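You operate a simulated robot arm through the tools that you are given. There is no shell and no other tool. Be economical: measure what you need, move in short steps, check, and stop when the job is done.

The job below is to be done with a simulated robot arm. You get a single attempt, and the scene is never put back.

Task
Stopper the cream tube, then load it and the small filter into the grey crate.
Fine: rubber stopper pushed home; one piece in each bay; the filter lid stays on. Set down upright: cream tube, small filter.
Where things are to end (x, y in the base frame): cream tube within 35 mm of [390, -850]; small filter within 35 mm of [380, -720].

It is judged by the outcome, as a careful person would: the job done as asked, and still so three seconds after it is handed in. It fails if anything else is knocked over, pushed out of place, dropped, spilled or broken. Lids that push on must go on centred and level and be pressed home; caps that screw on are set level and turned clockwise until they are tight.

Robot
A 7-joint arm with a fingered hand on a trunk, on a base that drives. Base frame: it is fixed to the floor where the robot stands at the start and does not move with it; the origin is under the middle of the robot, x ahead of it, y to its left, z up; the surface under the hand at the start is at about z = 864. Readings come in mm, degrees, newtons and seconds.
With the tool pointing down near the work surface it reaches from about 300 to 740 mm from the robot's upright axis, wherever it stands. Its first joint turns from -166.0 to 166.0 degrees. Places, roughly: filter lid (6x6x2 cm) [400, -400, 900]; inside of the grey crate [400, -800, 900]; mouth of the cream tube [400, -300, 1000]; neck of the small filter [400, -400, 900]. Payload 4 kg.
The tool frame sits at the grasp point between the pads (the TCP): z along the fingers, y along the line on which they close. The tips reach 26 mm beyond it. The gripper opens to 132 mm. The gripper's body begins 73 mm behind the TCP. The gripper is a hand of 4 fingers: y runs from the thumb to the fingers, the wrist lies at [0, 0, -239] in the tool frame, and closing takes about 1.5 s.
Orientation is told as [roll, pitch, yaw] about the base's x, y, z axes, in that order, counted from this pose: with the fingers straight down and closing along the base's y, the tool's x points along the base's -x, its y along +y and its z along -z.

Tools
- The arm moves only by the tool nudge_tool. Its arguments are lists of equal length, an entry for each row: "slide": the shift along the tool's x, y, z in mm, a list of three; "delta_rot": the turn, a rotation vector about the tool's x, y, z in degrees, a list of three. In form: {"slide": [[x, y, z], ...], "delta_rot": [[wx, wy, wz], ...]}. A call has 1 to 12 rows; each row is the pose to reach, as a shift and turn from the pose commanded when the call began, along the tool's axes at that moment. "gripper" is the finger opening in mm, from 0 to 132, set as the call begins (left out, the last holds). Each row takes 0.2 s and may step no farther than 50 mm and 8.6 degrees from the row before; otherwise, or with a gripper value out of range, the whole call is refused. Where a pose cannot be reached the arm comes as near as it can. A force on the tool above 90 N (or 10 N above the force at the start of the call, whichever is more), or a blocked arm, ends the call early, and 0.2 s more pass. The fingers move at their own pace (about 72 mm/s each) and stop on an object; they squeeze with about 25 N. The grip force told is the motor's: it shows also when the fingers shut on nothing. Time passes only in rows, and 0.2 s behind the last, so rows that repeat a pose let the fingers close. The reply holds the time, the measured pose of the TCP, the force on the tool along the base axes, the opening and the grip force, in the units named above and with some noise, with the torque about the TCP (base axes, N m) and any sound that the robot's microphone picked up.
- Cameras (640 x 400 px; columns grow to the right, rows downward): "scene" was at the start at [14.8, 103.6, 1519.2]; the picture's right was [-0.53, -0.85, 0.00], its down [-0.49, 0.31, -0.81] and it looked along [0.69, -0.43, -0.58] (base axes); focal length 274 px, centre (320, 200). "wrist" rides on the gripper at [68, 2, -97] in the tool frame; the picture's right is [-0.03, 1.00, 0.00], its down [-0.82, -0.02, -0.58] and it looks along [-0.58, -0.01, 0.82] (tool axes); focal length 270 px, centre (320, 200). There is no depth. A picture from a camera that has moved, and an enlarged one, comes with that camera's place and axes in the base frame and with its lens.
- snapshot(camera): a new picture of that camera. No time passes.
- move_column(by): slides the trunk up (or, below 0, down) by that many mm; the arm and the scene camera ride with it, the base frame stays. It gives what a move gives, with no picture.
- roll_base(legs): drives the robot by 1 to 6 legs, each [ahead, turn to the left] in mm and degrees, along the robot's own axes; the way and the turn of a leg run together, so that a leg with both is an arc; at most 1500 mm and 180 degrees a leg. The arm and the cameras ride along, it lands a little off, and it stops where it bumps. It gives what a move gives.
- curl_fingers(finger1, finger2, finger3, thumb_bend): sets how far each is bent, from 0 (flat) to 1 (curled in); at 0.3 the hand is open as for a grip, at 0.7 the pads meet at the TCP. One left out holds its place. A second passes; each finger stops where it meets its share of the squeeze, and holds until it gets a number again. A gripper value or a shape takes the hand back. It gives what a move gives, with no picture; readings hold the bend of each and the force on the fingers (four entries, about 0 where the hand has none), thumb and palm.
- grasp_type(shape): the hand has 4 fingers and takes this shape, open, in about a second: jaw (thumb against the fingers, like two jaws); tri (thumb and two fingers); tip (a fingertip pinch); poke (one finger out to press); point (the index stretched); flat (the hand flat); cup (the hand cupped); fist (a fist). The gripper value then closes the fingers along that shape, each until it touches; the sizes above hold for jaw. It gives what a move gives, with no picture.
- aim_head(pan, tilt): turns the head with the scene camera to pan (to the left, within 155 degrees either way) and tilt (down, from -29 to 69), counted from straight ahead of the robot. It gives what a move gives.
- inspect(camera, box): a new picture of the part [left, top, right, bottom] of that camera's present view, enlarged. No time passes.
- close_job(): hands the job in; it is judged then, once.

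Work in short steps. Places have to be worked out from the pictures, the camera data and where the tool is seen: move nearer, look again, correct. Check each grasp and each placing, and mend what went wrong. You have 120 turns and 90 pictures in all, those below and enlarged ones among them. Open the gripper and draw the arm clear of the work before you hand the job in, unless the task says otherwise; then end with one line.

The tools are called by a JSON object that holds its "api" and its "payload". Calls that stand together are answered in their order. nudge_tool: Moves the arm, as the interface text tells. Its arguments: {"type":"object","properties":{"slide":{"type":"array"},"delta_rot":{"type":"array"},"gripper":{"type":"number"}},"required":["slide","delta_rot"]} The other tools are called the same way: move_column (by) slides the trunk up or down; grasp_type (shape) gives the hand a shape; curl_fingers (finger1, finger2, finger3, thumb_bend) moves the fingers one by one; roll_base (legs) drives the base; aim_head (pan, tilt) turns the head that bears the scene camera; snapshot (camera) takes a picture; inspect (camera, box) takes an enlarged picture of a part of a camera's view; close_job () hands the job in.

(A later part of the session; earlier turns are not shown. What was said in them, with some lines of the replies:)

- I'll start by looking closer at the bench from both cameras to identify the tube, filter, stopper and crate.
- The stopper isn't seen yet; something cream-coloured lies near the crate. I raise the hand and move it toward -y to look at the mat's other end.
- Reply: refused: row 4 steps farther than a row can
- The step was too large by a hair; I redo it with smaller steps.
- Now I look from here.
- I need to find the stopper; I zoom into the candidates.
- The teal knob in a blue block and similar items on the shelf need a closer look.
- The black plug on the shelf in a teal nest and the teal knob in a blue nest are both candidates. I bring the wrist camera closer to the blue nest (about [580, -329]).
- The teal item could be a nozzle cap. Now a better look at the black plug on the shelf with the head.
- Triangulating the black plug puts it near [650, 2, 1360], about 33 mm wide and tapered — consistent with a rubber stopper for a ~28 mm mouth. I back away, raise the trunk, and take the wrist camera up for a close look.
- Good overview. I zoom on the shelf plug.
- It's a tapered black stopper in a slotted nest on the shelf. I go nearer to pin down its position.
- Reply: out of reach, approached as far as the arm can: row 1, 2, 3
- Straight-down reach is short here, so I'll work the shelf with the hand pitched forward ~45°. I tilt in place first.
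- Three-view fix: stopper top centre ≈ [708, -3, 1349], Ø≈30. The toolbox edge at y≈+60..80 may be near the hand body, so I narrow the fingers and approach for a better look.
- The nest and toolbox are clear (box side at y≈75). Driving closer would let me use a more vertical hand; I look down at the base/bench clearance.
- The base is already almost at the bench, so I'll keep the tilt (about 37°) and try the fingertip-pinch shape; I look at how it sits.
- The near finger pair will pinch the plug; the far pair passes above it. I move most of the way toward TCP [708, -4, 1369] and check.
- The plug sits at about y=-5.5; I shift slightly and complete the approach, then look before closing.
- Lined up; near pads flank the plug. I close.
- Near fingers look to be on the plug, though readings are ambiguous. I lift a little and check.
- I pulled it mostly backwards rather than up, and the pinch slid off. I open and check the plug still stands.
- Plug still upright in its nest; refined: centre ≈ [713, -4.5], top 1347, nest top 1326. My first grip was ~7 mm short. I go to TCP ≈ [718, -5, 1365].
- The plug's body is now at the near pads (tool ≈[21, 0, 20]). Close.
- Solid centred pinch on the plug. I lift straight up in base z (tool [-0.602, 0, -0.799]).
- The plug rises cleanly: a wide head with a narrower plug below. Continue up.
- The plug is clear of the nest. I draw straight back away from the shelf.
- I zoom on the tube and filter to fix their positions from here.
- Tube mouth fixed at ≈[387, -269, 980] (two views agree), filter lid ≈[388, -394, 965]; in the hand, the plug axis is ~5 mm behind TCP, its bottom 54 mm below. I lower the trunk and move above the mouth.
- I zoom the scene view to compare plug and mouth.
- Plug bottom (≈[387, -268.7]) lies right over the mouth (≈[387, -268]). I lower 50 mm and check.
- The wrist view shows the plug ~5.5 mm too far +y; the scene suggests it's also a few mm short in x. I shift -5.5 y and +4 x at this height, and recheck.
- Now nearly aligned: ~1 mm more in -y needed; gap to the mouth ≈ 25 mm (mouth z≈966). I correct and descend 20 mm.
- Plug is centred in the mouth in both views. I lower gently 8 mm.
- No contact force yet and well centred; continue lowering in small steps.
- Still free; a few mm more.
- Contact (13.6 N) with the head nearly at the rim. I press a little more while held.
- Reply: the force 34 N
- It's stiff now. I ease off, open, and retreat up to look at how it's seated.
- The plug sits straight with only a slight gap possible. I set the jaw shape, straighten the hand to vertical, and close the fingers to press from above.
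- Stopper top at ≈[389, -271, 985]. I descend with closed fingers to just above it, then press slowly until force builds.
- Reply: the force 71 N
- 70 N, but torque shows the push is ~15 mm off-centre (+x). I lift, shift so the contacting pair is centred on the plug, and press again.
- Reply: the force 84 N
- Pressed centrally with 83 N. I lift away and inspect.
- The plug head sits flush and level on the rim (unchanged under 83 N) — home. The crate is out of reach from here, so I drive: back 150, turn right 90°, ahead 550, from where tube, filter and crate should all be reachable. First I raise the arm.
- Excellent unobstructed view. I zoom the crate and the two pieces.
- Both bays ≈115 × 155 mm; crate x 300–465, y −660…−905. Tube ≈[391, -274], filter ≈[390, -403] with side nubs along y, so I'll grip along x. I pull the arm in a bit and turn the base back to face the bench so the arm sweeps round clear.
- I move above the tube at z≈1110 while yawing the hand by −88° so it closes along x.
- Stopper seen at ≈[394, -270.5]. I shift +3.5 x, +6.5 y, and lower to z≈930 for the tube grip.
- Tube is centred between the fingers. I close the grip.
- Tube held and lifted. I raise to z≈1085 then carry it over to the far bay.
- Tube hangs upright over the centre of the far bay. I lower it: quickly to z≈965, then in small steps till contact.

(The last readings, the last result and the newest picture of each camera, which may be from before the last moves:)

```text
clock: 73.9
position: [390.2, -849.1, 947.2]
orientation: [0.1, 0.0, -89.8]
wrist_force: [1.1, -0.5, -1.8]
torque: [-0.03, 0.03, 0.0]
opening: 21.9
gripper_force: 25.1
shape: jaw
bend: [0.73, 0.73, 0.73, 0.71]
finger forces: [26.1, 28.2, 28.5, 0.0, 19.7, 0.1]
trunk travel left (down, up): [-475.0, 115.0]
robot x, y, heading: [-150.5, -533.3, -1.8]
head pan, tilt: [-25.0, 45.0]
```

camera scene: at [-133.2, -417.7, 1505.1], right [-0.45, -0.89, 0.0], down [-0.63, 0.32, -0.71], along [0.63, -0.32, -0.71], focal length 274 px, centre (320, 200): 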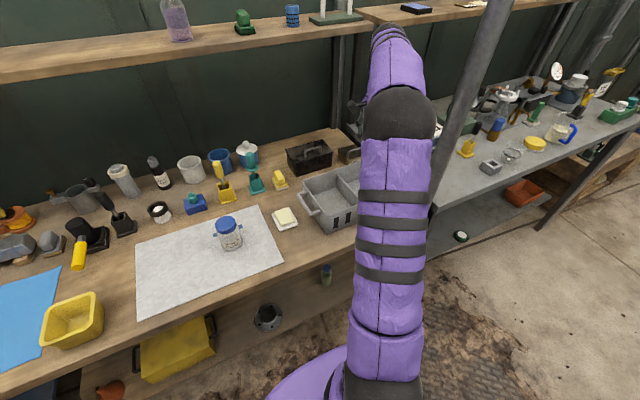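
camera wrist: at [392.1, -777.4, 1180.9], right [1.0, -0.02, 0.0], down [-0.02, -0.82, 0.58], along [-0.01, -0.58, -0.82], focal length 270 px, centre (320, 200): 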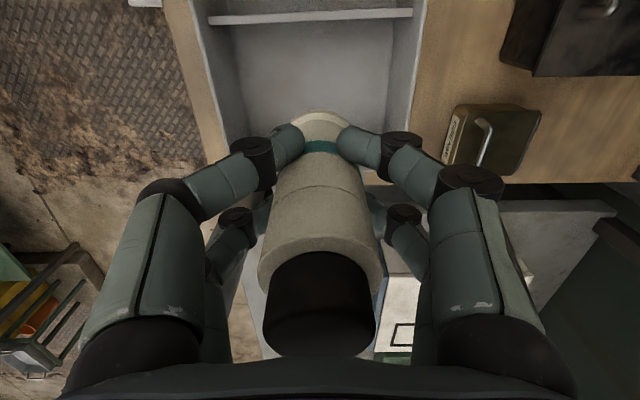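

No contact yet; finer steps down.

{"api": "nudge_tool", "payload": {"slide": [[0, 0, 3], [0, 0, 6], [0, 0, 8]], "delta_rot": [[0, 0, 0], [0, 0, 0], [0, 0, 0]]}}

{"api": "snapshot", "payload": {"camera": "wrist"}}

```text
clock: 74.7
position: [390.8, -849.3, 940.5]
orientation: [0.0, -0.1, -89.8]
wrist_force: [-0.1, 0.5, -1.2]
torque: [-0.01, 0.04, -0.01]
opening: 22.0
gripper_force: 24.5
shape: jaw
bend: [0.73, 0.73, 0.73, 0.71]
finger forces: [26.1, 28.2, 28.6, 0.0, 19.7, 0.0]
trunk travel left (down, up): [-475.0, 115.0]
robot x, y, heading: [-153.2, -537.0, -2.2]
head pan, tilt: [-25.0, 45.0]
```

```text
21 pictures are left
camera wrist: at [391.6, -781.1, 1036.7], right [1.0, -0.02, 0.0], down [-0.02, -0.82, 0.58], along [-0.01, -0.58, -0.82], focal length 270 px, centre (320, 200)
```

wrist: 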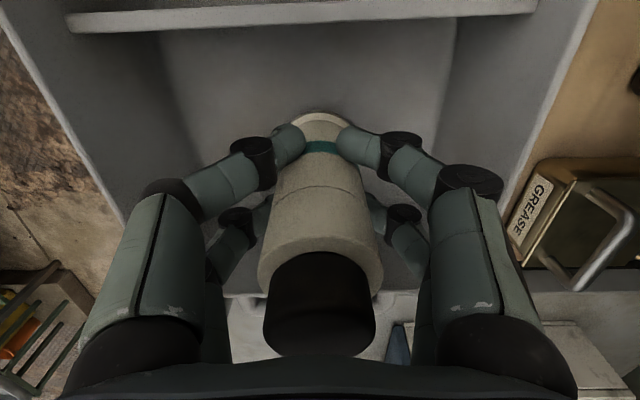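

Clear of the walls, still not touching; I continue down in 1–2 mm steps.

{"api": "nudge_tool", "payload": {"slide": [[0, 0, 2], [0, 0, 3], [0, 0, 4], [0, 0, 5]], "delta_rot": [[0, 0, 0], [0, 0, 0], [0, 0, 0], [0, 0, 0]]}}

```text
clock: 75.7
position: [390.6, -850.7, 935.2]
orientation: [0.0, -0.1, -89.9]
wrist_force: [0.7, -0.6, -1.3]
torque: [0.02, 0.02, 0.01]
opening: 21.7
gripper_force: 24.3
shape: jaw
bend: [0.73, 0.73, 0.73, 0.71]
finger forces: [26.1, 28.2, 28.7, 0.1, 19.7, 0.0]
trunk travel left (down, up): [-475.0, 115.0]
robot x, y, heading: [-148.5, -534.6, -1.9]
head pan, tilt: [-25.0, 45.0]
```

Still free; a bit further.

{"api": "nudge_tool", "payload": {"slide": [[0, 0, 1], [0, 0, 2], [0, 0, 3], [0, 0, 4]], "delta_rot": [[0, 0, 0], [0, 0, 0], [0, 0, 0], [0, 0, 0]]}}

```text
clock: 76.7
position: [389.6, -850.2, 931.0]
orientation: [0.0, 0.1, -90.0]
wrist_force: [-0.2, 0.3, -1.5]
torque: [0.0, 0.01, -0.04]
opening: 22.0
gripper_force: 25.3
shape: jaw
bend: [0.73, 0.73, 0.73, 0.71]
finger forces: [26.1, 28.2, 28.8, 0.0, 19.7, 0.1]
trunk travel left (down, up): [-475.0, 115.0]
robot x, y, heading: [-150.7, -532.3, -1.9]
head pan, tilt: [-25.0, 45.0]
```

{"api": "nudge_tool", "payload": {"slide": [[0, 0, 1], [0, 0, 2], [0, 0, 3]], "delta_rot": [[0, 0, 0], [0, 0, 0], [0, 0, 0]]}}

{"api": "snapshot", "payload": {"camera": "wrist"}}

```text
clock: 77.5
position: [389.8, -850.0, 930.0]
orientation: [0.1, -0.2, -89.9]
wrist_force: [0.1, 1.3, 9.0]
torque: [-0.05, -0.06, 0.04]
opening: 22.3
gripper_force: 25.6
shape: jaw
bend: [0.73, 0.73, 0.73, 0.71]
finger forces: [27.1, 28.7, 29.1, 0.0, 20.2, 0.0]
trunk travel left (down, up): [-475.0, 115.0]
robot x, y, heading: [-149.2, -532.3, -1.6]
head pan, tilt: [-25.0, 45.0]
```

```text
20 pictures are left
camera wrist: at [391.0, -780.6, 1026.5], right [1.0, -0.02, 0.0], down [-0.02, -0.82, 0.58], along [-0.01, -0.58, -0.82], focal length 270 px, centre (320, 200)
```

wrist: 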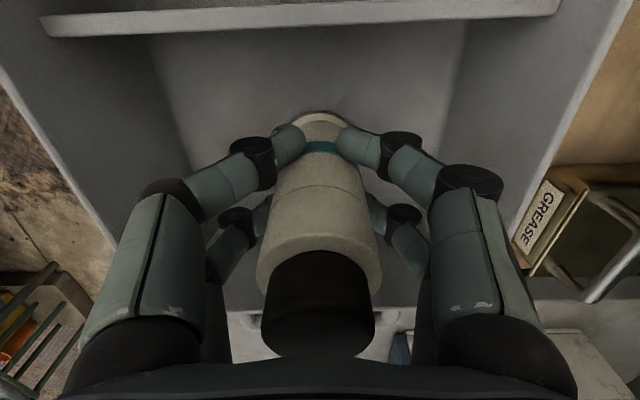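

Tube is on the floor (9 N up). I open moderately, then rise straight up.

{"api": "nudge_tool", "payload": {"slide": [[0, 0, -0.5], [0, 0, -0.5], [0, 0, -0.5], [0, 0, -0.5]], "delta_rot": [[0, 0, 0], [0, 0, 0], [0, 0, 0], [0, 0, 0]], "gripper": 75}}

{"api": "nudge_tool", "payload": {"slide": [[0, 0, -30], [0, 0, -75], [0, 0, -120], [0, 0, -160]], "delta_rot": [[0, 0, 0], [0, 0, 0], [0, 0, 0], [0, 0, 0]]}}

{"api": "snapshot", "payload": {"camera": "wrist"}}

```text
clock: 78.5
position: [389.9, -850.4, 928.7]
orientation: [0.0, 0.0, -89.9]
wrist_force: [0.6, -0.3, 0.7]
torque: [-0.01, 0.03, -0.02]
opening: 74.4
gripper_force: 0.0
shape: jaw
bend: [0.72, 0.72, 0.72, 0.7]
finger forces: [0.0, 0.1, 0.0, 0.0, 0.1, 0.0]
trunk travel left (down, up): [-475.0, 115.0]
robot x, y, heading: [-148.4, -533.6, -1.8]
head pan, tilt: [-25.0, 45.0]
```

```text
clock: 79.5
position: [390.5, -850.7, 1088.9]
orientation: [0.0, 0.1, -89.9]
wrist_force: [-0.6, -0.2, 0.9]
torque: [-0.01, 0.0, 0.0]
opening: 74.4
gripper_force: 0.0
shape: jaw
bend: [0.72, 0.72, 0.72, 0.7]
finger forces: [0.1, 0.0, 0.1, 0.0, 0.1, 0.0]
trunk travel left (down, up): [-475.0, 115.0]
robot x, y, heading: [-151.8, -533.2, -2.0]
head pan, tilt: [-25.0, 45.0]
```

```text
19 pictures are left
camera wrist: at [391.8, -781.4, 1185.0], right [1.0, -0.02, 0.0], down [-0.02, -0.82, 0.58], along [-0.01, -0.58, -0.82], focal length 270 px, centre (320, 200)
```

wrist: 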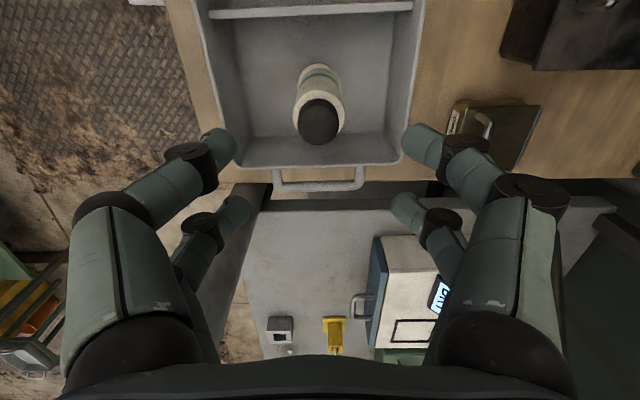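

Tube stands upright at ≈[390, -849]. Now I move over the filter.

{"api": "nudge_tool", "payload": {"slide": [[47, 0, 0], [94, 0, 0], [141, 0, 0], [188, 0, 0], [235, 0, 0], [282, 0, 0], [329, 0, 0], [376, 0, 0], [420, 0, 0], [447, 0, 0]], "delta_rot": [[0, 0, 0], [0, 0, 0], [0, 0, 0], [0, 0, 0], [0, 0, 0], [0, 0, 0], [0, 0, 0], [0, 0, 0], [0, 0, 0], [0, 0, 0]], "gripper": 110}}

{"api": "snapshot", "payload": {"camera": "wrist"}}

{"api": "inspect", "payload": {"camera": "scene", "box": [200, 200, 264, 260]}}

```text
clock: 81.7
position: [390.5, -405.7, 1089.1]
orientation: [0.1, -0.1, -89.8]
wrist_force: [-0.9, -0.5, 0.7]
torque: [0.01, 0.0, 0.0]
opening: 109.6
gripper_force: 0.1
shape: jaw
bend: [0.56, 0.56, 0.56, 0.4]
finger forces: [0.0, 0.0, 0.0, 0.1, 0.1, 0.0]
trunk travel left (down, up): [-475.0, 115.0]
robot x, y, heading: [-150.3, -531.8, -1.9]
head pan, tilt: [-25.0, 45.0]
```

```text
18 pictures are left
camera wrist: at [391.4, -336.3, 1185.6], right [1.0, -0.02, 0.0], down [-0.02, -0.82, 0.58], along [-0.01, -0.58, -0.82], focal length 270 px, centre (320, 200)
```

wrist: 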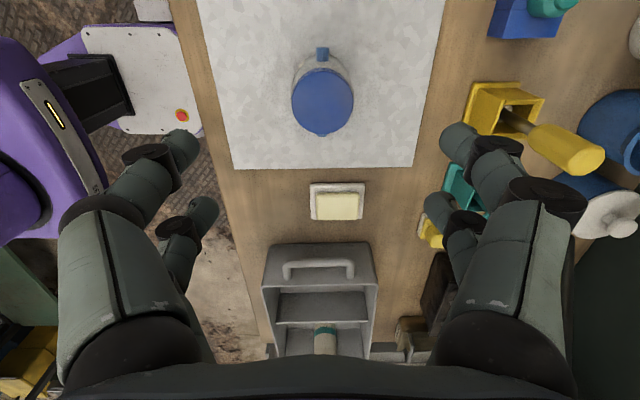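

```text
6.67 times, centred on (232, 230) of scene
camera zoom: at [-133.2, -417.4, 1505.1], right [-0.45, -0.89, 0.0], down [-0.63, 0.32, -0.71], along [0.63, -0.32, -0.71], focal length 1827 px, centre (907, 0)
```

zoom: 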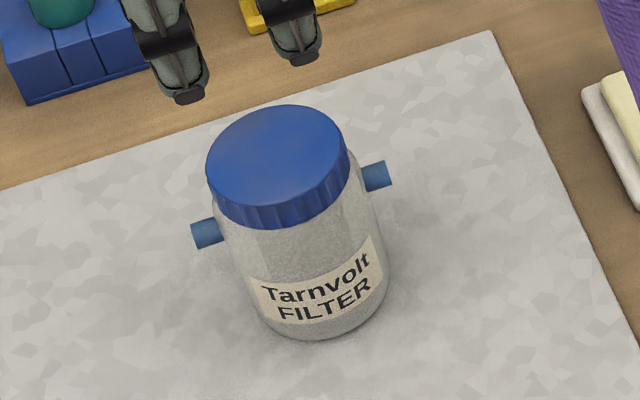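

Lid top at ≈[393, -398, 951], 52 mm wide; nubs along y. I shift +7 y, +2 x and lower to z≈903 so the pads take the body below the lid.

{"api": "nudge_tool", "payload": {"slide": [[7, 2, 0], [7, 2, 45], [7, 2, 90], [7, 2, 125]], "delta_rot": [[0, 0, 0], [0, 0, 0], [0, 0, 0], [0, 0, 0]]}}

{"api": "snapshot", "payload": {"camera": "wrist"}}

```text
clock: 82.7
position: [392.2, -397.6, 962.1]
orientation: [0.0, 0.0, -89.8]
wrist_force: [0.2, -0.4, -0.1]
torque: [0.0, 0.02, -0.03]
opening: 109.7
gripper_force: 0.0
shape: jaw
bend: [0.56, 0.56, 0.56, 0.4]
finger forces: [0.0, 0.1, 0.0, 0.1, 0.1, 0.0]
trunk travel left (down, up): [-475.0, 115.0]
robot x, y, heading: [-152.5, -532.5, -1.8]
head pan, tilt: [-25.0, 45.0]
```

```text
16 pictures are left
camera wrist: at [393.4, -327.7, 1058.3], right [1.0, -0.02, 0.0], down [-0.02, -0.82, 0.58], along [-0.01, -0.58, -0.82], focal length 270 px, centre (320, 200)
```

wrist: 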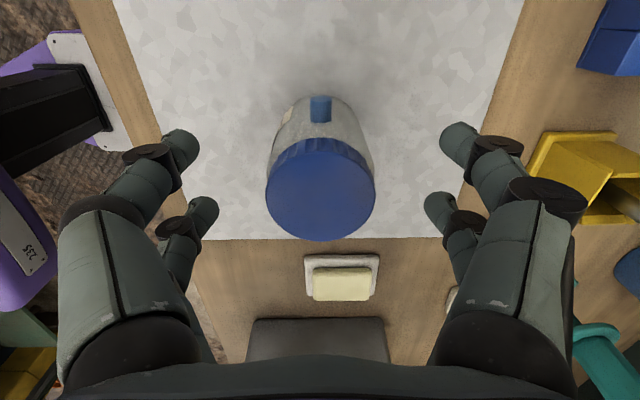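

Centred. Continue down 59 mm and close.

{"api": "nudge_tool", "payload": {"slide": [[0, 0, 30], [0, 0, 50], [0, 0, 59]], "delta_rot": [[0, 0, 0], [0, 0, 0], [0, 0, 0]]}}

{"api": "nudge_tool", "payload": {"slide": [[0, 0, 0], [0, 0, 0], [0, 0, 0], [0, 0, 0], [0, 0, 0], [0, 0, 0]], "delta_rot": [[0, 0, 0], [0, 0, 0], [0, 0, 0], [0, 0, 0], [0, 0, 0], [0, 0, 0]], "gripper": 40}}

{"api": "snapshot", "payload": {"camera": "wrist"}}

```text
clock: 83.5
position: [392.4, -395.4, 905.2]
orientation: [-0.1, 0.0, -89.8]
wrist_force: [-0.9, -0.3, 0.4]
torque: [-0.02, 0.02, -0.04]
opening: 109.7
gripper_force: 0.1
shape: jaw
bend: [0.56, 0.56, 0.56, 0.4]
finger forces: [0.0, 0.0, 0.0, 0.0, 0.0, 0.0]
trunk travel left (down, up): [-475.0, 115.0]
robot x, y, heading: [-152.9, -532.0, -1.9]
head pan, tilt: [-25.0, 45.0]
```

```text
clock: 84.9
position: [392.0, -396.9, 904.6]
orientation: [0.1, 0.0, -89.8]
wrist_force: [0.1, -0.2, 0.5]
torque: [0.01, -0.01, 0.01]
opening: 42.6
gripper_force: 0.1
shape: jaw
bend: [0.73, 0.73, 0.73, 0.7]
finger forces: [0.1, 2.4, 2.3, 0.0, 0.0, 0.1]
trunk travel left (down, up): [-475.0, 115.0]
robot x, y, heading: [-151.7, -530.5, -1.9]
head pan, tilt: [-25.0, 45.0]
```

```text
15 pictures are left
camera wrist: at [393.3, -326.4, 1001.4], right [1.0, -0.02, 0.0], down [-0.02, -0.82, 0.58], along [-0.01, -0.58, -0.82], focal length 270 px, centre (320, 200)
```

wrist: 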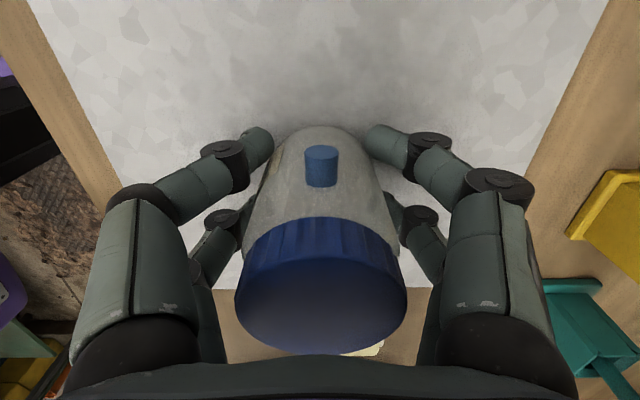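

Barely touching; I close further to squeeze.

{"api": "nudge_tool", "payload": {"slide": [[0, 0, 0], [0, 0, 0], [0, 0, 0], [0, 0, 0], [0, 0, 0]], "delta_rot": [[0, 0, 0], [0, 0, 0], [0, 0, 0], [0, 0, 0], [0, 0, 0]], "gripper": 22}}

{"api": "nudge_tool", "payload": {"slide": [[0, 0, -8], [0, 0, -20]], "delta_rot": [[0, 0, 0], [0, 0, 0]]}}

{"api": "snapshot", "payload": {"camera": "wrist"}}

{"api": "inspect", "payload": {"camera": "scene", "box": [180, 170, 290, 270]}}

```text
clock: 86.1
position: [392.1, -395.2, 904.8]
orientation: [0.0, 0.0, -89.9]
wrist_force: [-0.1, 0.6, -0.7]
torque: [0.01, -0.01, -0.03]
opening: 32.2
gripper_force: 24.9
shape: jaw
bend: [0.74, 0.73, 0.73, 0.7]
finger forces: [20.8, 24.8, 24.6, 0.0, 17.8, 0.0]
trunk travel left (down, up): [-475.0, 115.0]
robot x, y, heading: [-152.2, -533.4, -1.9]
head pan, tilt: [-25.0, 45.0]
```

```text
clock: 86.7
position: [391.7, -395.3, 924.6]
orientation: [0.0, 0.0, -89.8]
wrist_force: [-0.8, 0.3, -0.6]
torque: [0.05, 0.03, 0.0]
opening: 32.4
gripper_force: 24.8
shape: jaw
bend: [0.74, 0.73, 0.73, 0.7]
finger forces: [20.9, 24.8, 24.5, 0.0, 17.7, 0.1]
trunk travel left (down, up): [-475.0, 115.0]
robot x, y, heading: [-153.6, -534.5, -1.9]
head pan, tilt: [-25.0, 45.0]
```

```text
14 pictures are left
camera wrist: at [392.2, -326.6, 1021.4], right [1.0, -0.02, 0.0], down [-0.02, -0.82, 0.58], along [-0.01, -0.58, -0.82], focal length 270 px, centre (320, 200)
```

wrist: 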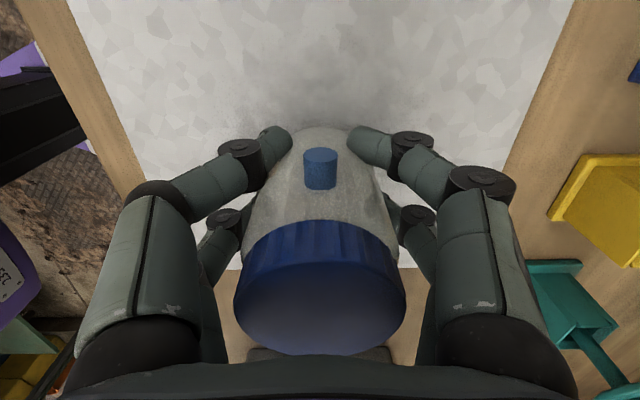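

```text
4.00 times, centred on (235, 220) of scene
camera zoom: at [-133.2, -417.5, 1505.1], right [-0.45, -0.89, 0.0], down [-0.63, 0.32, -0.71], along [0.63, -0.32, -0.71], focal length 1096 px, centre (660, 120)
```

zoom: 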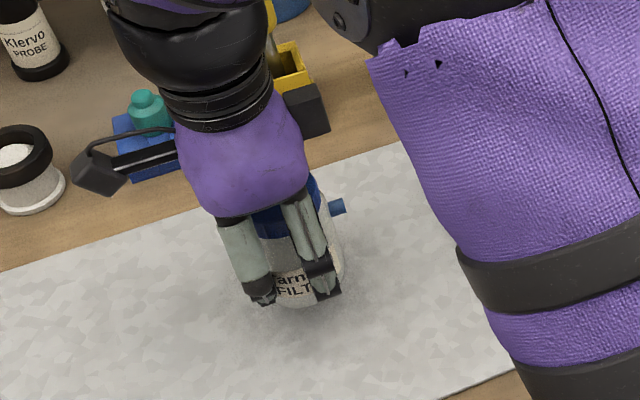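

Filter lifted level with lid on. I raise and carry to above the near bay.

{"api": "nudge_tool", "payload": {"slide": [[0, 0, -45], [0, 0, -90], [0, 0, -135], [0, 0, -155]], "delta_rot": [[0, 0, 0], [0, 0, 0], [0, 0, 0], [0, 0, 0]]}}

{"api": "nudge_tool", "payload": {"slide": [[-47, -1, 0], [-94, -2, 0], [-141, -3, 0], [-188, -4, 0], [-235, -6, 0], [-282, -7, 0], [-325, -8, 0]], "delta_rot": [[0, 0, 0], [0, 0, 0], [0, 0, 0], [0, 0, 0], [0, 0, 0], [0, 0, 0], [0, 0, 0]]}}

{"api": "snapshot", "payload": {"camera": "wrist"}}

{"api": "snapshot", "payload": {"camera": "scene"}}

```text
clock: 87.7
position: [391.9, -395.7, 1079.4]
orientation: [0.0, 0.0, -89.9]
wrist_force: [0.7, 0.6, -2.7]
torque: [-0.03, 0.0, 0.02]
opening: 32.4
gripper_force: 24.7
shape: jaw
bend: [0.74, 0.73, 0.73, 0.7]
finger forces: [21.4, 25.0, 24.7, 0.0, 17.7, 0.0]
trunk travel left (down, up): [-475.0, 115.0]
robot x, y, heading: [-150.5, -534.6, -2.0]
head pan, tilt: [-25.0, 45.0]
```

```text
clock: 89.3
position: [383.9, -723.5, 1080.4]
orientation: [-0.1, 0.0, -90.0]
wrist_force: [0.2, 0.2, -1.1]
torque: [0.0, 0.04, -0.03]
opening: 32.1
gripper_force: 25.4
shape: jaw
bend: [0.74, 0.73, 0.73, 0.71]
finger forces: [21.8, 25.1, 24.7, 0.1, 17.9, 0.0]
trunk travel left (down, up): [-475.0, 115.0]
robot x, y, heading: [-154.1, -531.7, -2.0]
head pan, tilt: [-25.0, 45.0]
```

```text
12 pictures are left
camera wrist: at [386.5, -654.2, 1177.1], right [1.0, -0.02, 0.0], down [-0.02, -0.82, 0.58], along [-0.01, -0.58, -0.82], focal length 270 px, centre (320, 200)
```

wrist: 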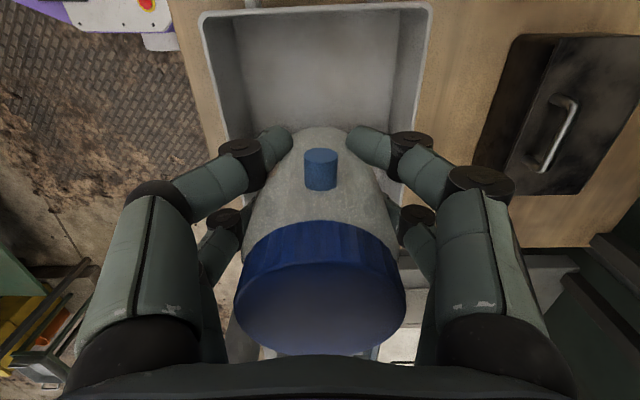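

```text
11 pictures are left
camera scene: at [-133.1, -417.8, 1505.1], right [-0.45, -0.89, 0.0], down [-0.63, 0.32, -0.71], along [0.63, -0.32, -0.71], focal length 274 px, centre (320, 200)
```

scene: 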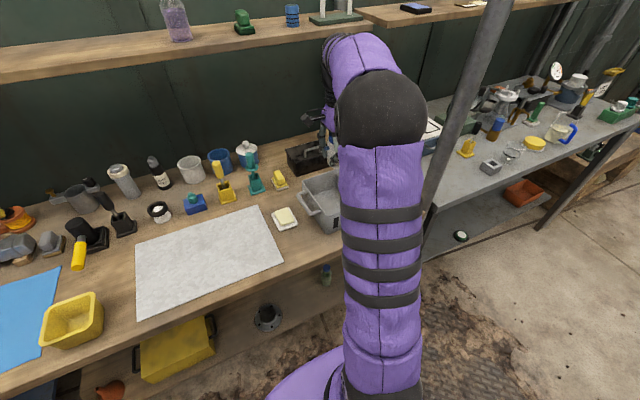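

Bay spans y ≈ −658…−778 (centre −718); filter sits ~2 mm −y of TCP, so I shift +6 y and lower partway, then look.

{"api": "nudge_tool", "payload": {"slide": [[6, 0, 40], [6, 0, 85], [6, 0, 105]], "delta_rot": [[0, 0, 0], [0, 0, 0], [0, 0, 0]]}}

{"api": "snapshot", "payload": {"camera": "wrist"}}

```text
clock: 90.1
position: [384.8, -714.4, 975.2]
orientation: [0.1, 0.0, -89.9]
wrist_force: [-0.1, 0.5, -1.9]
torque: [0.03, -0.01, -0.04]
opening: 31.7
gripper_force: 24.9
shape: jaw
bend: [0.74, 0.73, 0.73, 0.71]
finger forces: [21.6, 25.2, 24.9, 0.0, 18.0, 0.1]
trunk travel left (down, up): [-475.0, 115.0]
robot x, y, heading: [-151.3, -530.2, -1.8]
head pan, tilt: [-25.0, 45.0]
```

```text
10 pictures are left
camera wrist: at [386.6, -646.4, 1071.7], right [1.0, -0.02, 0.0], down [-0.02, -0.82, 0.58], along [-0.01, -0.58, -0.82], focal length 270 px, centre (320, 200)
```

wrist: 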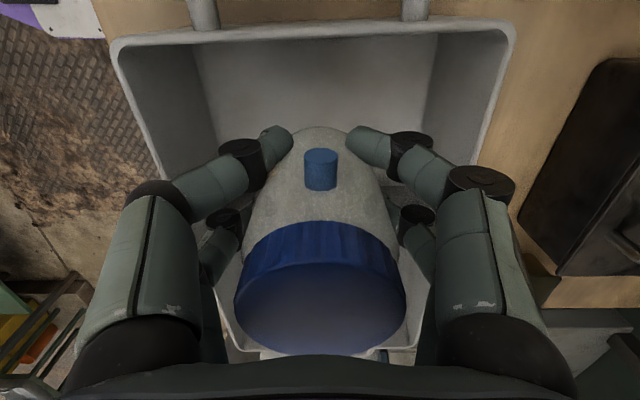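

Well clear of walls all round. I lower on to near the floor, then slowly to contact.

{"api": "nudge_tool", "payload": {"slide": [[-1, 0, 40], [-1, 0, 60], [-1, 0, 66], [-1, 0, 68], [-1, 0, 70]], "delta_rot": [[0, 0, 0], [0, 0, 0], [0, 0, 0], [0, 0, 0], [0, 0, 0]]}}

```text
clock: 91.3
position: [384.7, -716.6, 904.1]
orientation: [0.0, 0.0, -89.9]
wrist_force: [0.3, -0.3, 0.6]
torque: [-0.04, 0.06, 0.0]
opening: 31.9
gripper_force: 24.8
shape: jaw
bend: [0.74, 0.73, 0.73, 0.71]
finger forces: [21.6, 25.2, 25.2, 0.0, 18.3, 0.0]
trunk travel left (down, up): [-475.0, 115.0]
robot x, y, heading: [-152.3, -535.1, -1.8]
head pan, tilt: [-25.0, 45.0]
```

Near contact; a couple of mm more.

{"api": "nudge_tool", "payload": {"slide": [[0, 0, 1], [0, 0, 2]], "delta_rot": [[0, 0, 0], [0, 0, 0]]}}

```text
clock: 91.9
position: [383.6, -717.2, 905.1]
orientation: [0.3, -0.1, -89.9]
wrist_force: [-0.4, -0.4, 13.0]
torque: [-0.07, 0.05, -0.01]
opening: 32.1
gripper_force: 24.5
shape: jaw
bend: [0.74, 0.73, 0.73, 0.71]
finger forces: [23.1, 26.9, 26.5, 0.0, 19.3, 0.0]
trunk travel left (down, up): [-475.0, 115.0]
robot x, y, heading: [-148.3, -535.7, -2.1]
head pan, tilt: [-25.0, 45.0]
```

The filter is down (13 N). I ease off, open and rise.

{"api": "nudge_tool", "payload": {"slide": [[0, 0, -1], [0, 0, -1], [0, 0, -1], [0, 0, -1], [0, 0, -1]], "delta_rot": [[0, 0, 0], [0, 0, 0], [0, 0, 0], [0, 0, 0], [0, 0, 0]], "gripper": 90}}

{"api": "nudge_tool", "payload": {"slide": [[0, 0, -25], [0, 0, -60], [0, 0, -105], [0, 0, -150], [0, 0, -195]], "delta_rot": [[0, 0, 0], [0, 0, 0], [0, 0, 0], [0, 0, 0], [0, 0, 0]]}}

{"api": "snapshot", "payload": {"camera": "wrist"}}

```text
clock: 93.1
position: [383.2, -716.2, 903.9]
orientation: [0.1, 0.0, -90.0]
wrist_force: [-0.5, 0.1, 0.6]
torque: [0.01, -0.02, -0.03]
opening: 89.8
gripper_force: 0.1
shape: jaw
bend: [0.69, 0.69, 0.69, 0.6]
finger forces: [0.0, 0.1, 0.0, 0.0, 0.0, 0.0]
trunk travel left (down, up): [-475.0, 115.0]
robot x, y, heading: [-150.5, -531.2, -2.1]
head pan, tilt: [-25.0, 45.0]
```

```text
clock: 94.3
position: [384.8, -716.7, 1100.9]
orientation: [0.1, 0.0, -89.9]
wrist_force: [-0.1, 1.0, 0.6]
torque: [0.03, 0.01, 0.01]
opening: 89.6
gripper_force: 0.0
shape: jaw
bend: [0.69, 0.69, 0.69, 0.6]
finger forces: [0.1, 0.0, 0.0, 0.0, 0.1, 0.0]
trunk travel left (down, up): [-475.0, 115.0]
robot x, y, heading: [-150.7, -536.9, -1.9]
head pan, tilt: [-25.0, 45.0]
```

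```text
9 pictures are left
camera wrist: at [386.1, -647.0, 1197.8], right [1.0, -0.02, 0.0], down [-0.02, -0.82, 0.58], along [-0.01, -0.58, -0.82], focal length 270 px, centre (320, 200)
```

wrist: 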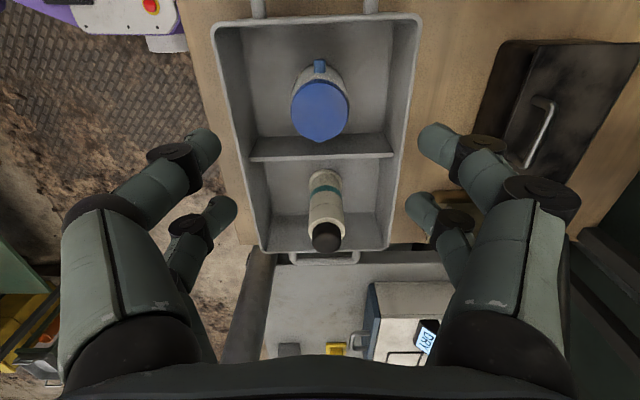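

Both stand upright, one per bay. I draw the arm clear toward +y and take a final look.

{"api": "nudge_tool", "payload": {"slide": [[30, -30, -20], [70, -50, -40], [115, -70, -50], [160, -90, -50], [205, -110, -50], [250, -130, -50], [295, -145, -50]], "delta_rot": [[0, 0, 0], [0, 0, 0], [0, 0, 0], [0, 0, 0], [0, 0, 0], [0, 0, 0], [0, 0, 0]]}}

{"api": "aim_head", "payload": {"pan": -30, "tilt": 42}}

{"api": "snapshot", "payload": {"camera": "scene"}}

```text
refused: row 3 steps farther than a row can; nothing moved
```

```text
clock: 95.0
position: [385.5, -714.4, 1099.8]
orientation: [0.0, 0.0, -89.9]
wrist_force: [0.6, 0.2, 1.2]
torque: [-0.03, 0.0, -0.01]
opening: 89.9
gripper_force: 0.0
shape: jaw
bend: [0.69, 0.69, 0.69, 0.6]
finger forces: [0.0, 0.0, 0.0, 0.1, 0.1, 0.0]
trunk travel left (down, up): [-475.0, 115.0]
robot x, y, heading: [-150.2, -532.6, -1.9]
head pan, tilt: [-30.0, 42.0]
```

```text
8 pictures are left
camera scene: at [-134.8, -425.0, 1509.4], right [-0.53, -0.85, 0.0], down [-0.57, 0.35, -0.74], along [0.63, -0.39, -0.67], focal length 274 px, centre (320, 200)
```

scene: 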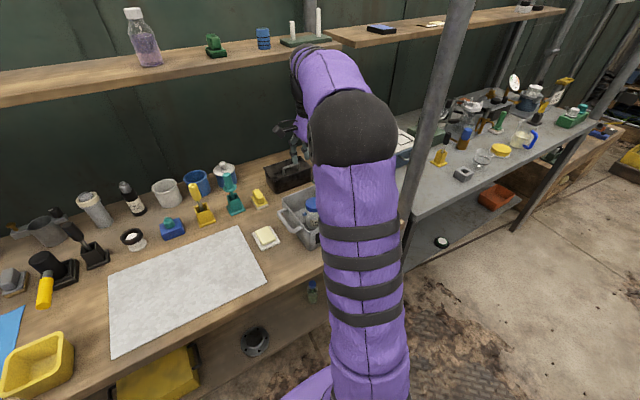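

Steps were too long; I repeat with shorter ones.

{"api": "nudge_tool", "payload": {"slide": [[25, -15, -20], [60, -30, -40], [100, -45, -50], [140, -60, -50], [180, -75, -50], [220, -90, -50], [260, -105, -50], [300, -120, -50]], "delta_rot": [[0, 0, 0], [0, 0, 0], [0, 0, 0], [0, 0, 0], [0, 0, 0], [0, 0, 0], [0, 0, 0], [0, 0, 0]], "gripper": 132}}

{"api": "snapshot", "payload": {"camera": "scene"}}

{"api": "inspect", "payload": {"camera": "scene", "box": [260, 170, 420, 270]}}

```text
clock: 96.8
position: [262.0, -415.0, 1146.6]
orientation: [0.0, 0.0, -90.0]
wrist_force: [-0.1, -0.3, 0.0]
torque: [0.01, 0.02, 0.01]
opening: 132.0
gripper_force: 0.0
shape: jaw
bend: [0.3, 0.3, 0.3, 0.3]
finger forces: [0.0, 0.0, 0.0, 0.1, 0.1, 0.0]
trunk travel left (down, up): [-475.0, 115.0]
robot x, y, heading: [-152.8, -531.7, -2.1]
head pan, tilt: [-30.0, 42.0]
```

```text
7 pictures are left
camera scene: at [-134.9, -425.0, 1509.4], right [-0.53, -0.85, 0.0], down [-0.57, 0.35, -0.74], along [0.63, -0.39, -0.67], focal length 274 px, centre (320, 200)
```

scene: 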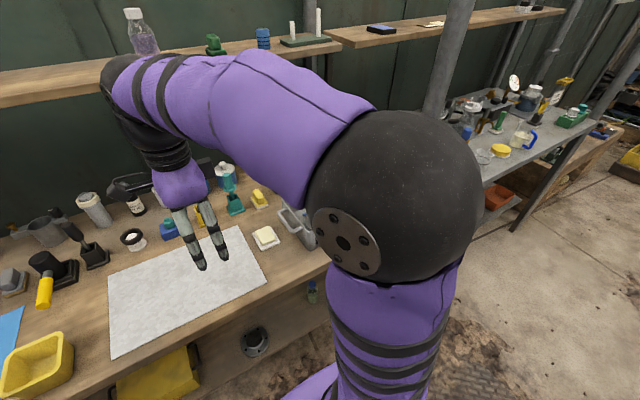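

```text
4.00 times, centred on (340, 220) of scene
camera zoom: at [-134.9, -425.0, 1509.4], right [-0.53, -0.85, 0.0], down [-0.57, 0.35, -0.74], along [0.63, -0.39, -0.67], focal length 1096 px, centre (240, 120)
```

zoom: 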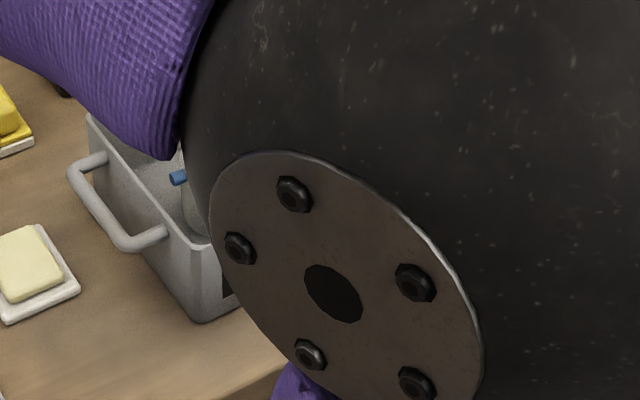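

The arm hides the crate from the head; I check once from the wrist camera, which faces −y.

{"api": "inspect", "payload": {"camera": "wrist", "box": [250, 120, 570, 370]}}

```text
1.60 times, centred on (410, 245) of wrist
camera zoom: at [264.1, -345.8, 1243.6], right [1.0, -0.02, 0.0], down [-0.02, -0.82, 0.58], along [-0.01, -0.58, -0.82], focal length 432 px, centre (176, 128)
```

zoom: 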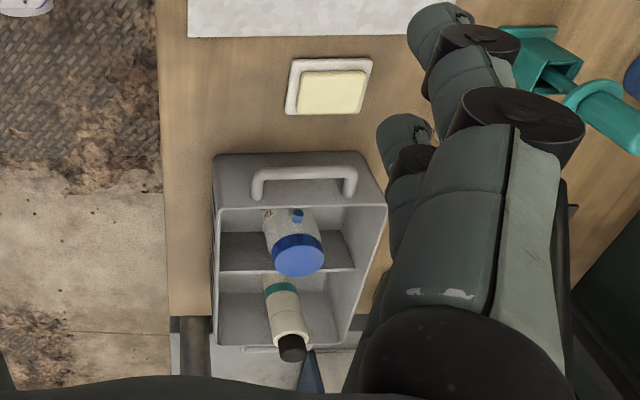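

Both pieces stand upright in their own bays, the stopper and lid are on, and the arm is clear with the hand open. I hand the job in.

{"api": "close_job", "payload": {}}

```text
The job is handed in.
```

The cream tube is stoppered and stands upright in the far bay at about [390, -849]; the small filter stands upright in the near bay at about [384, -718] with its lid on, and I handed the job in.
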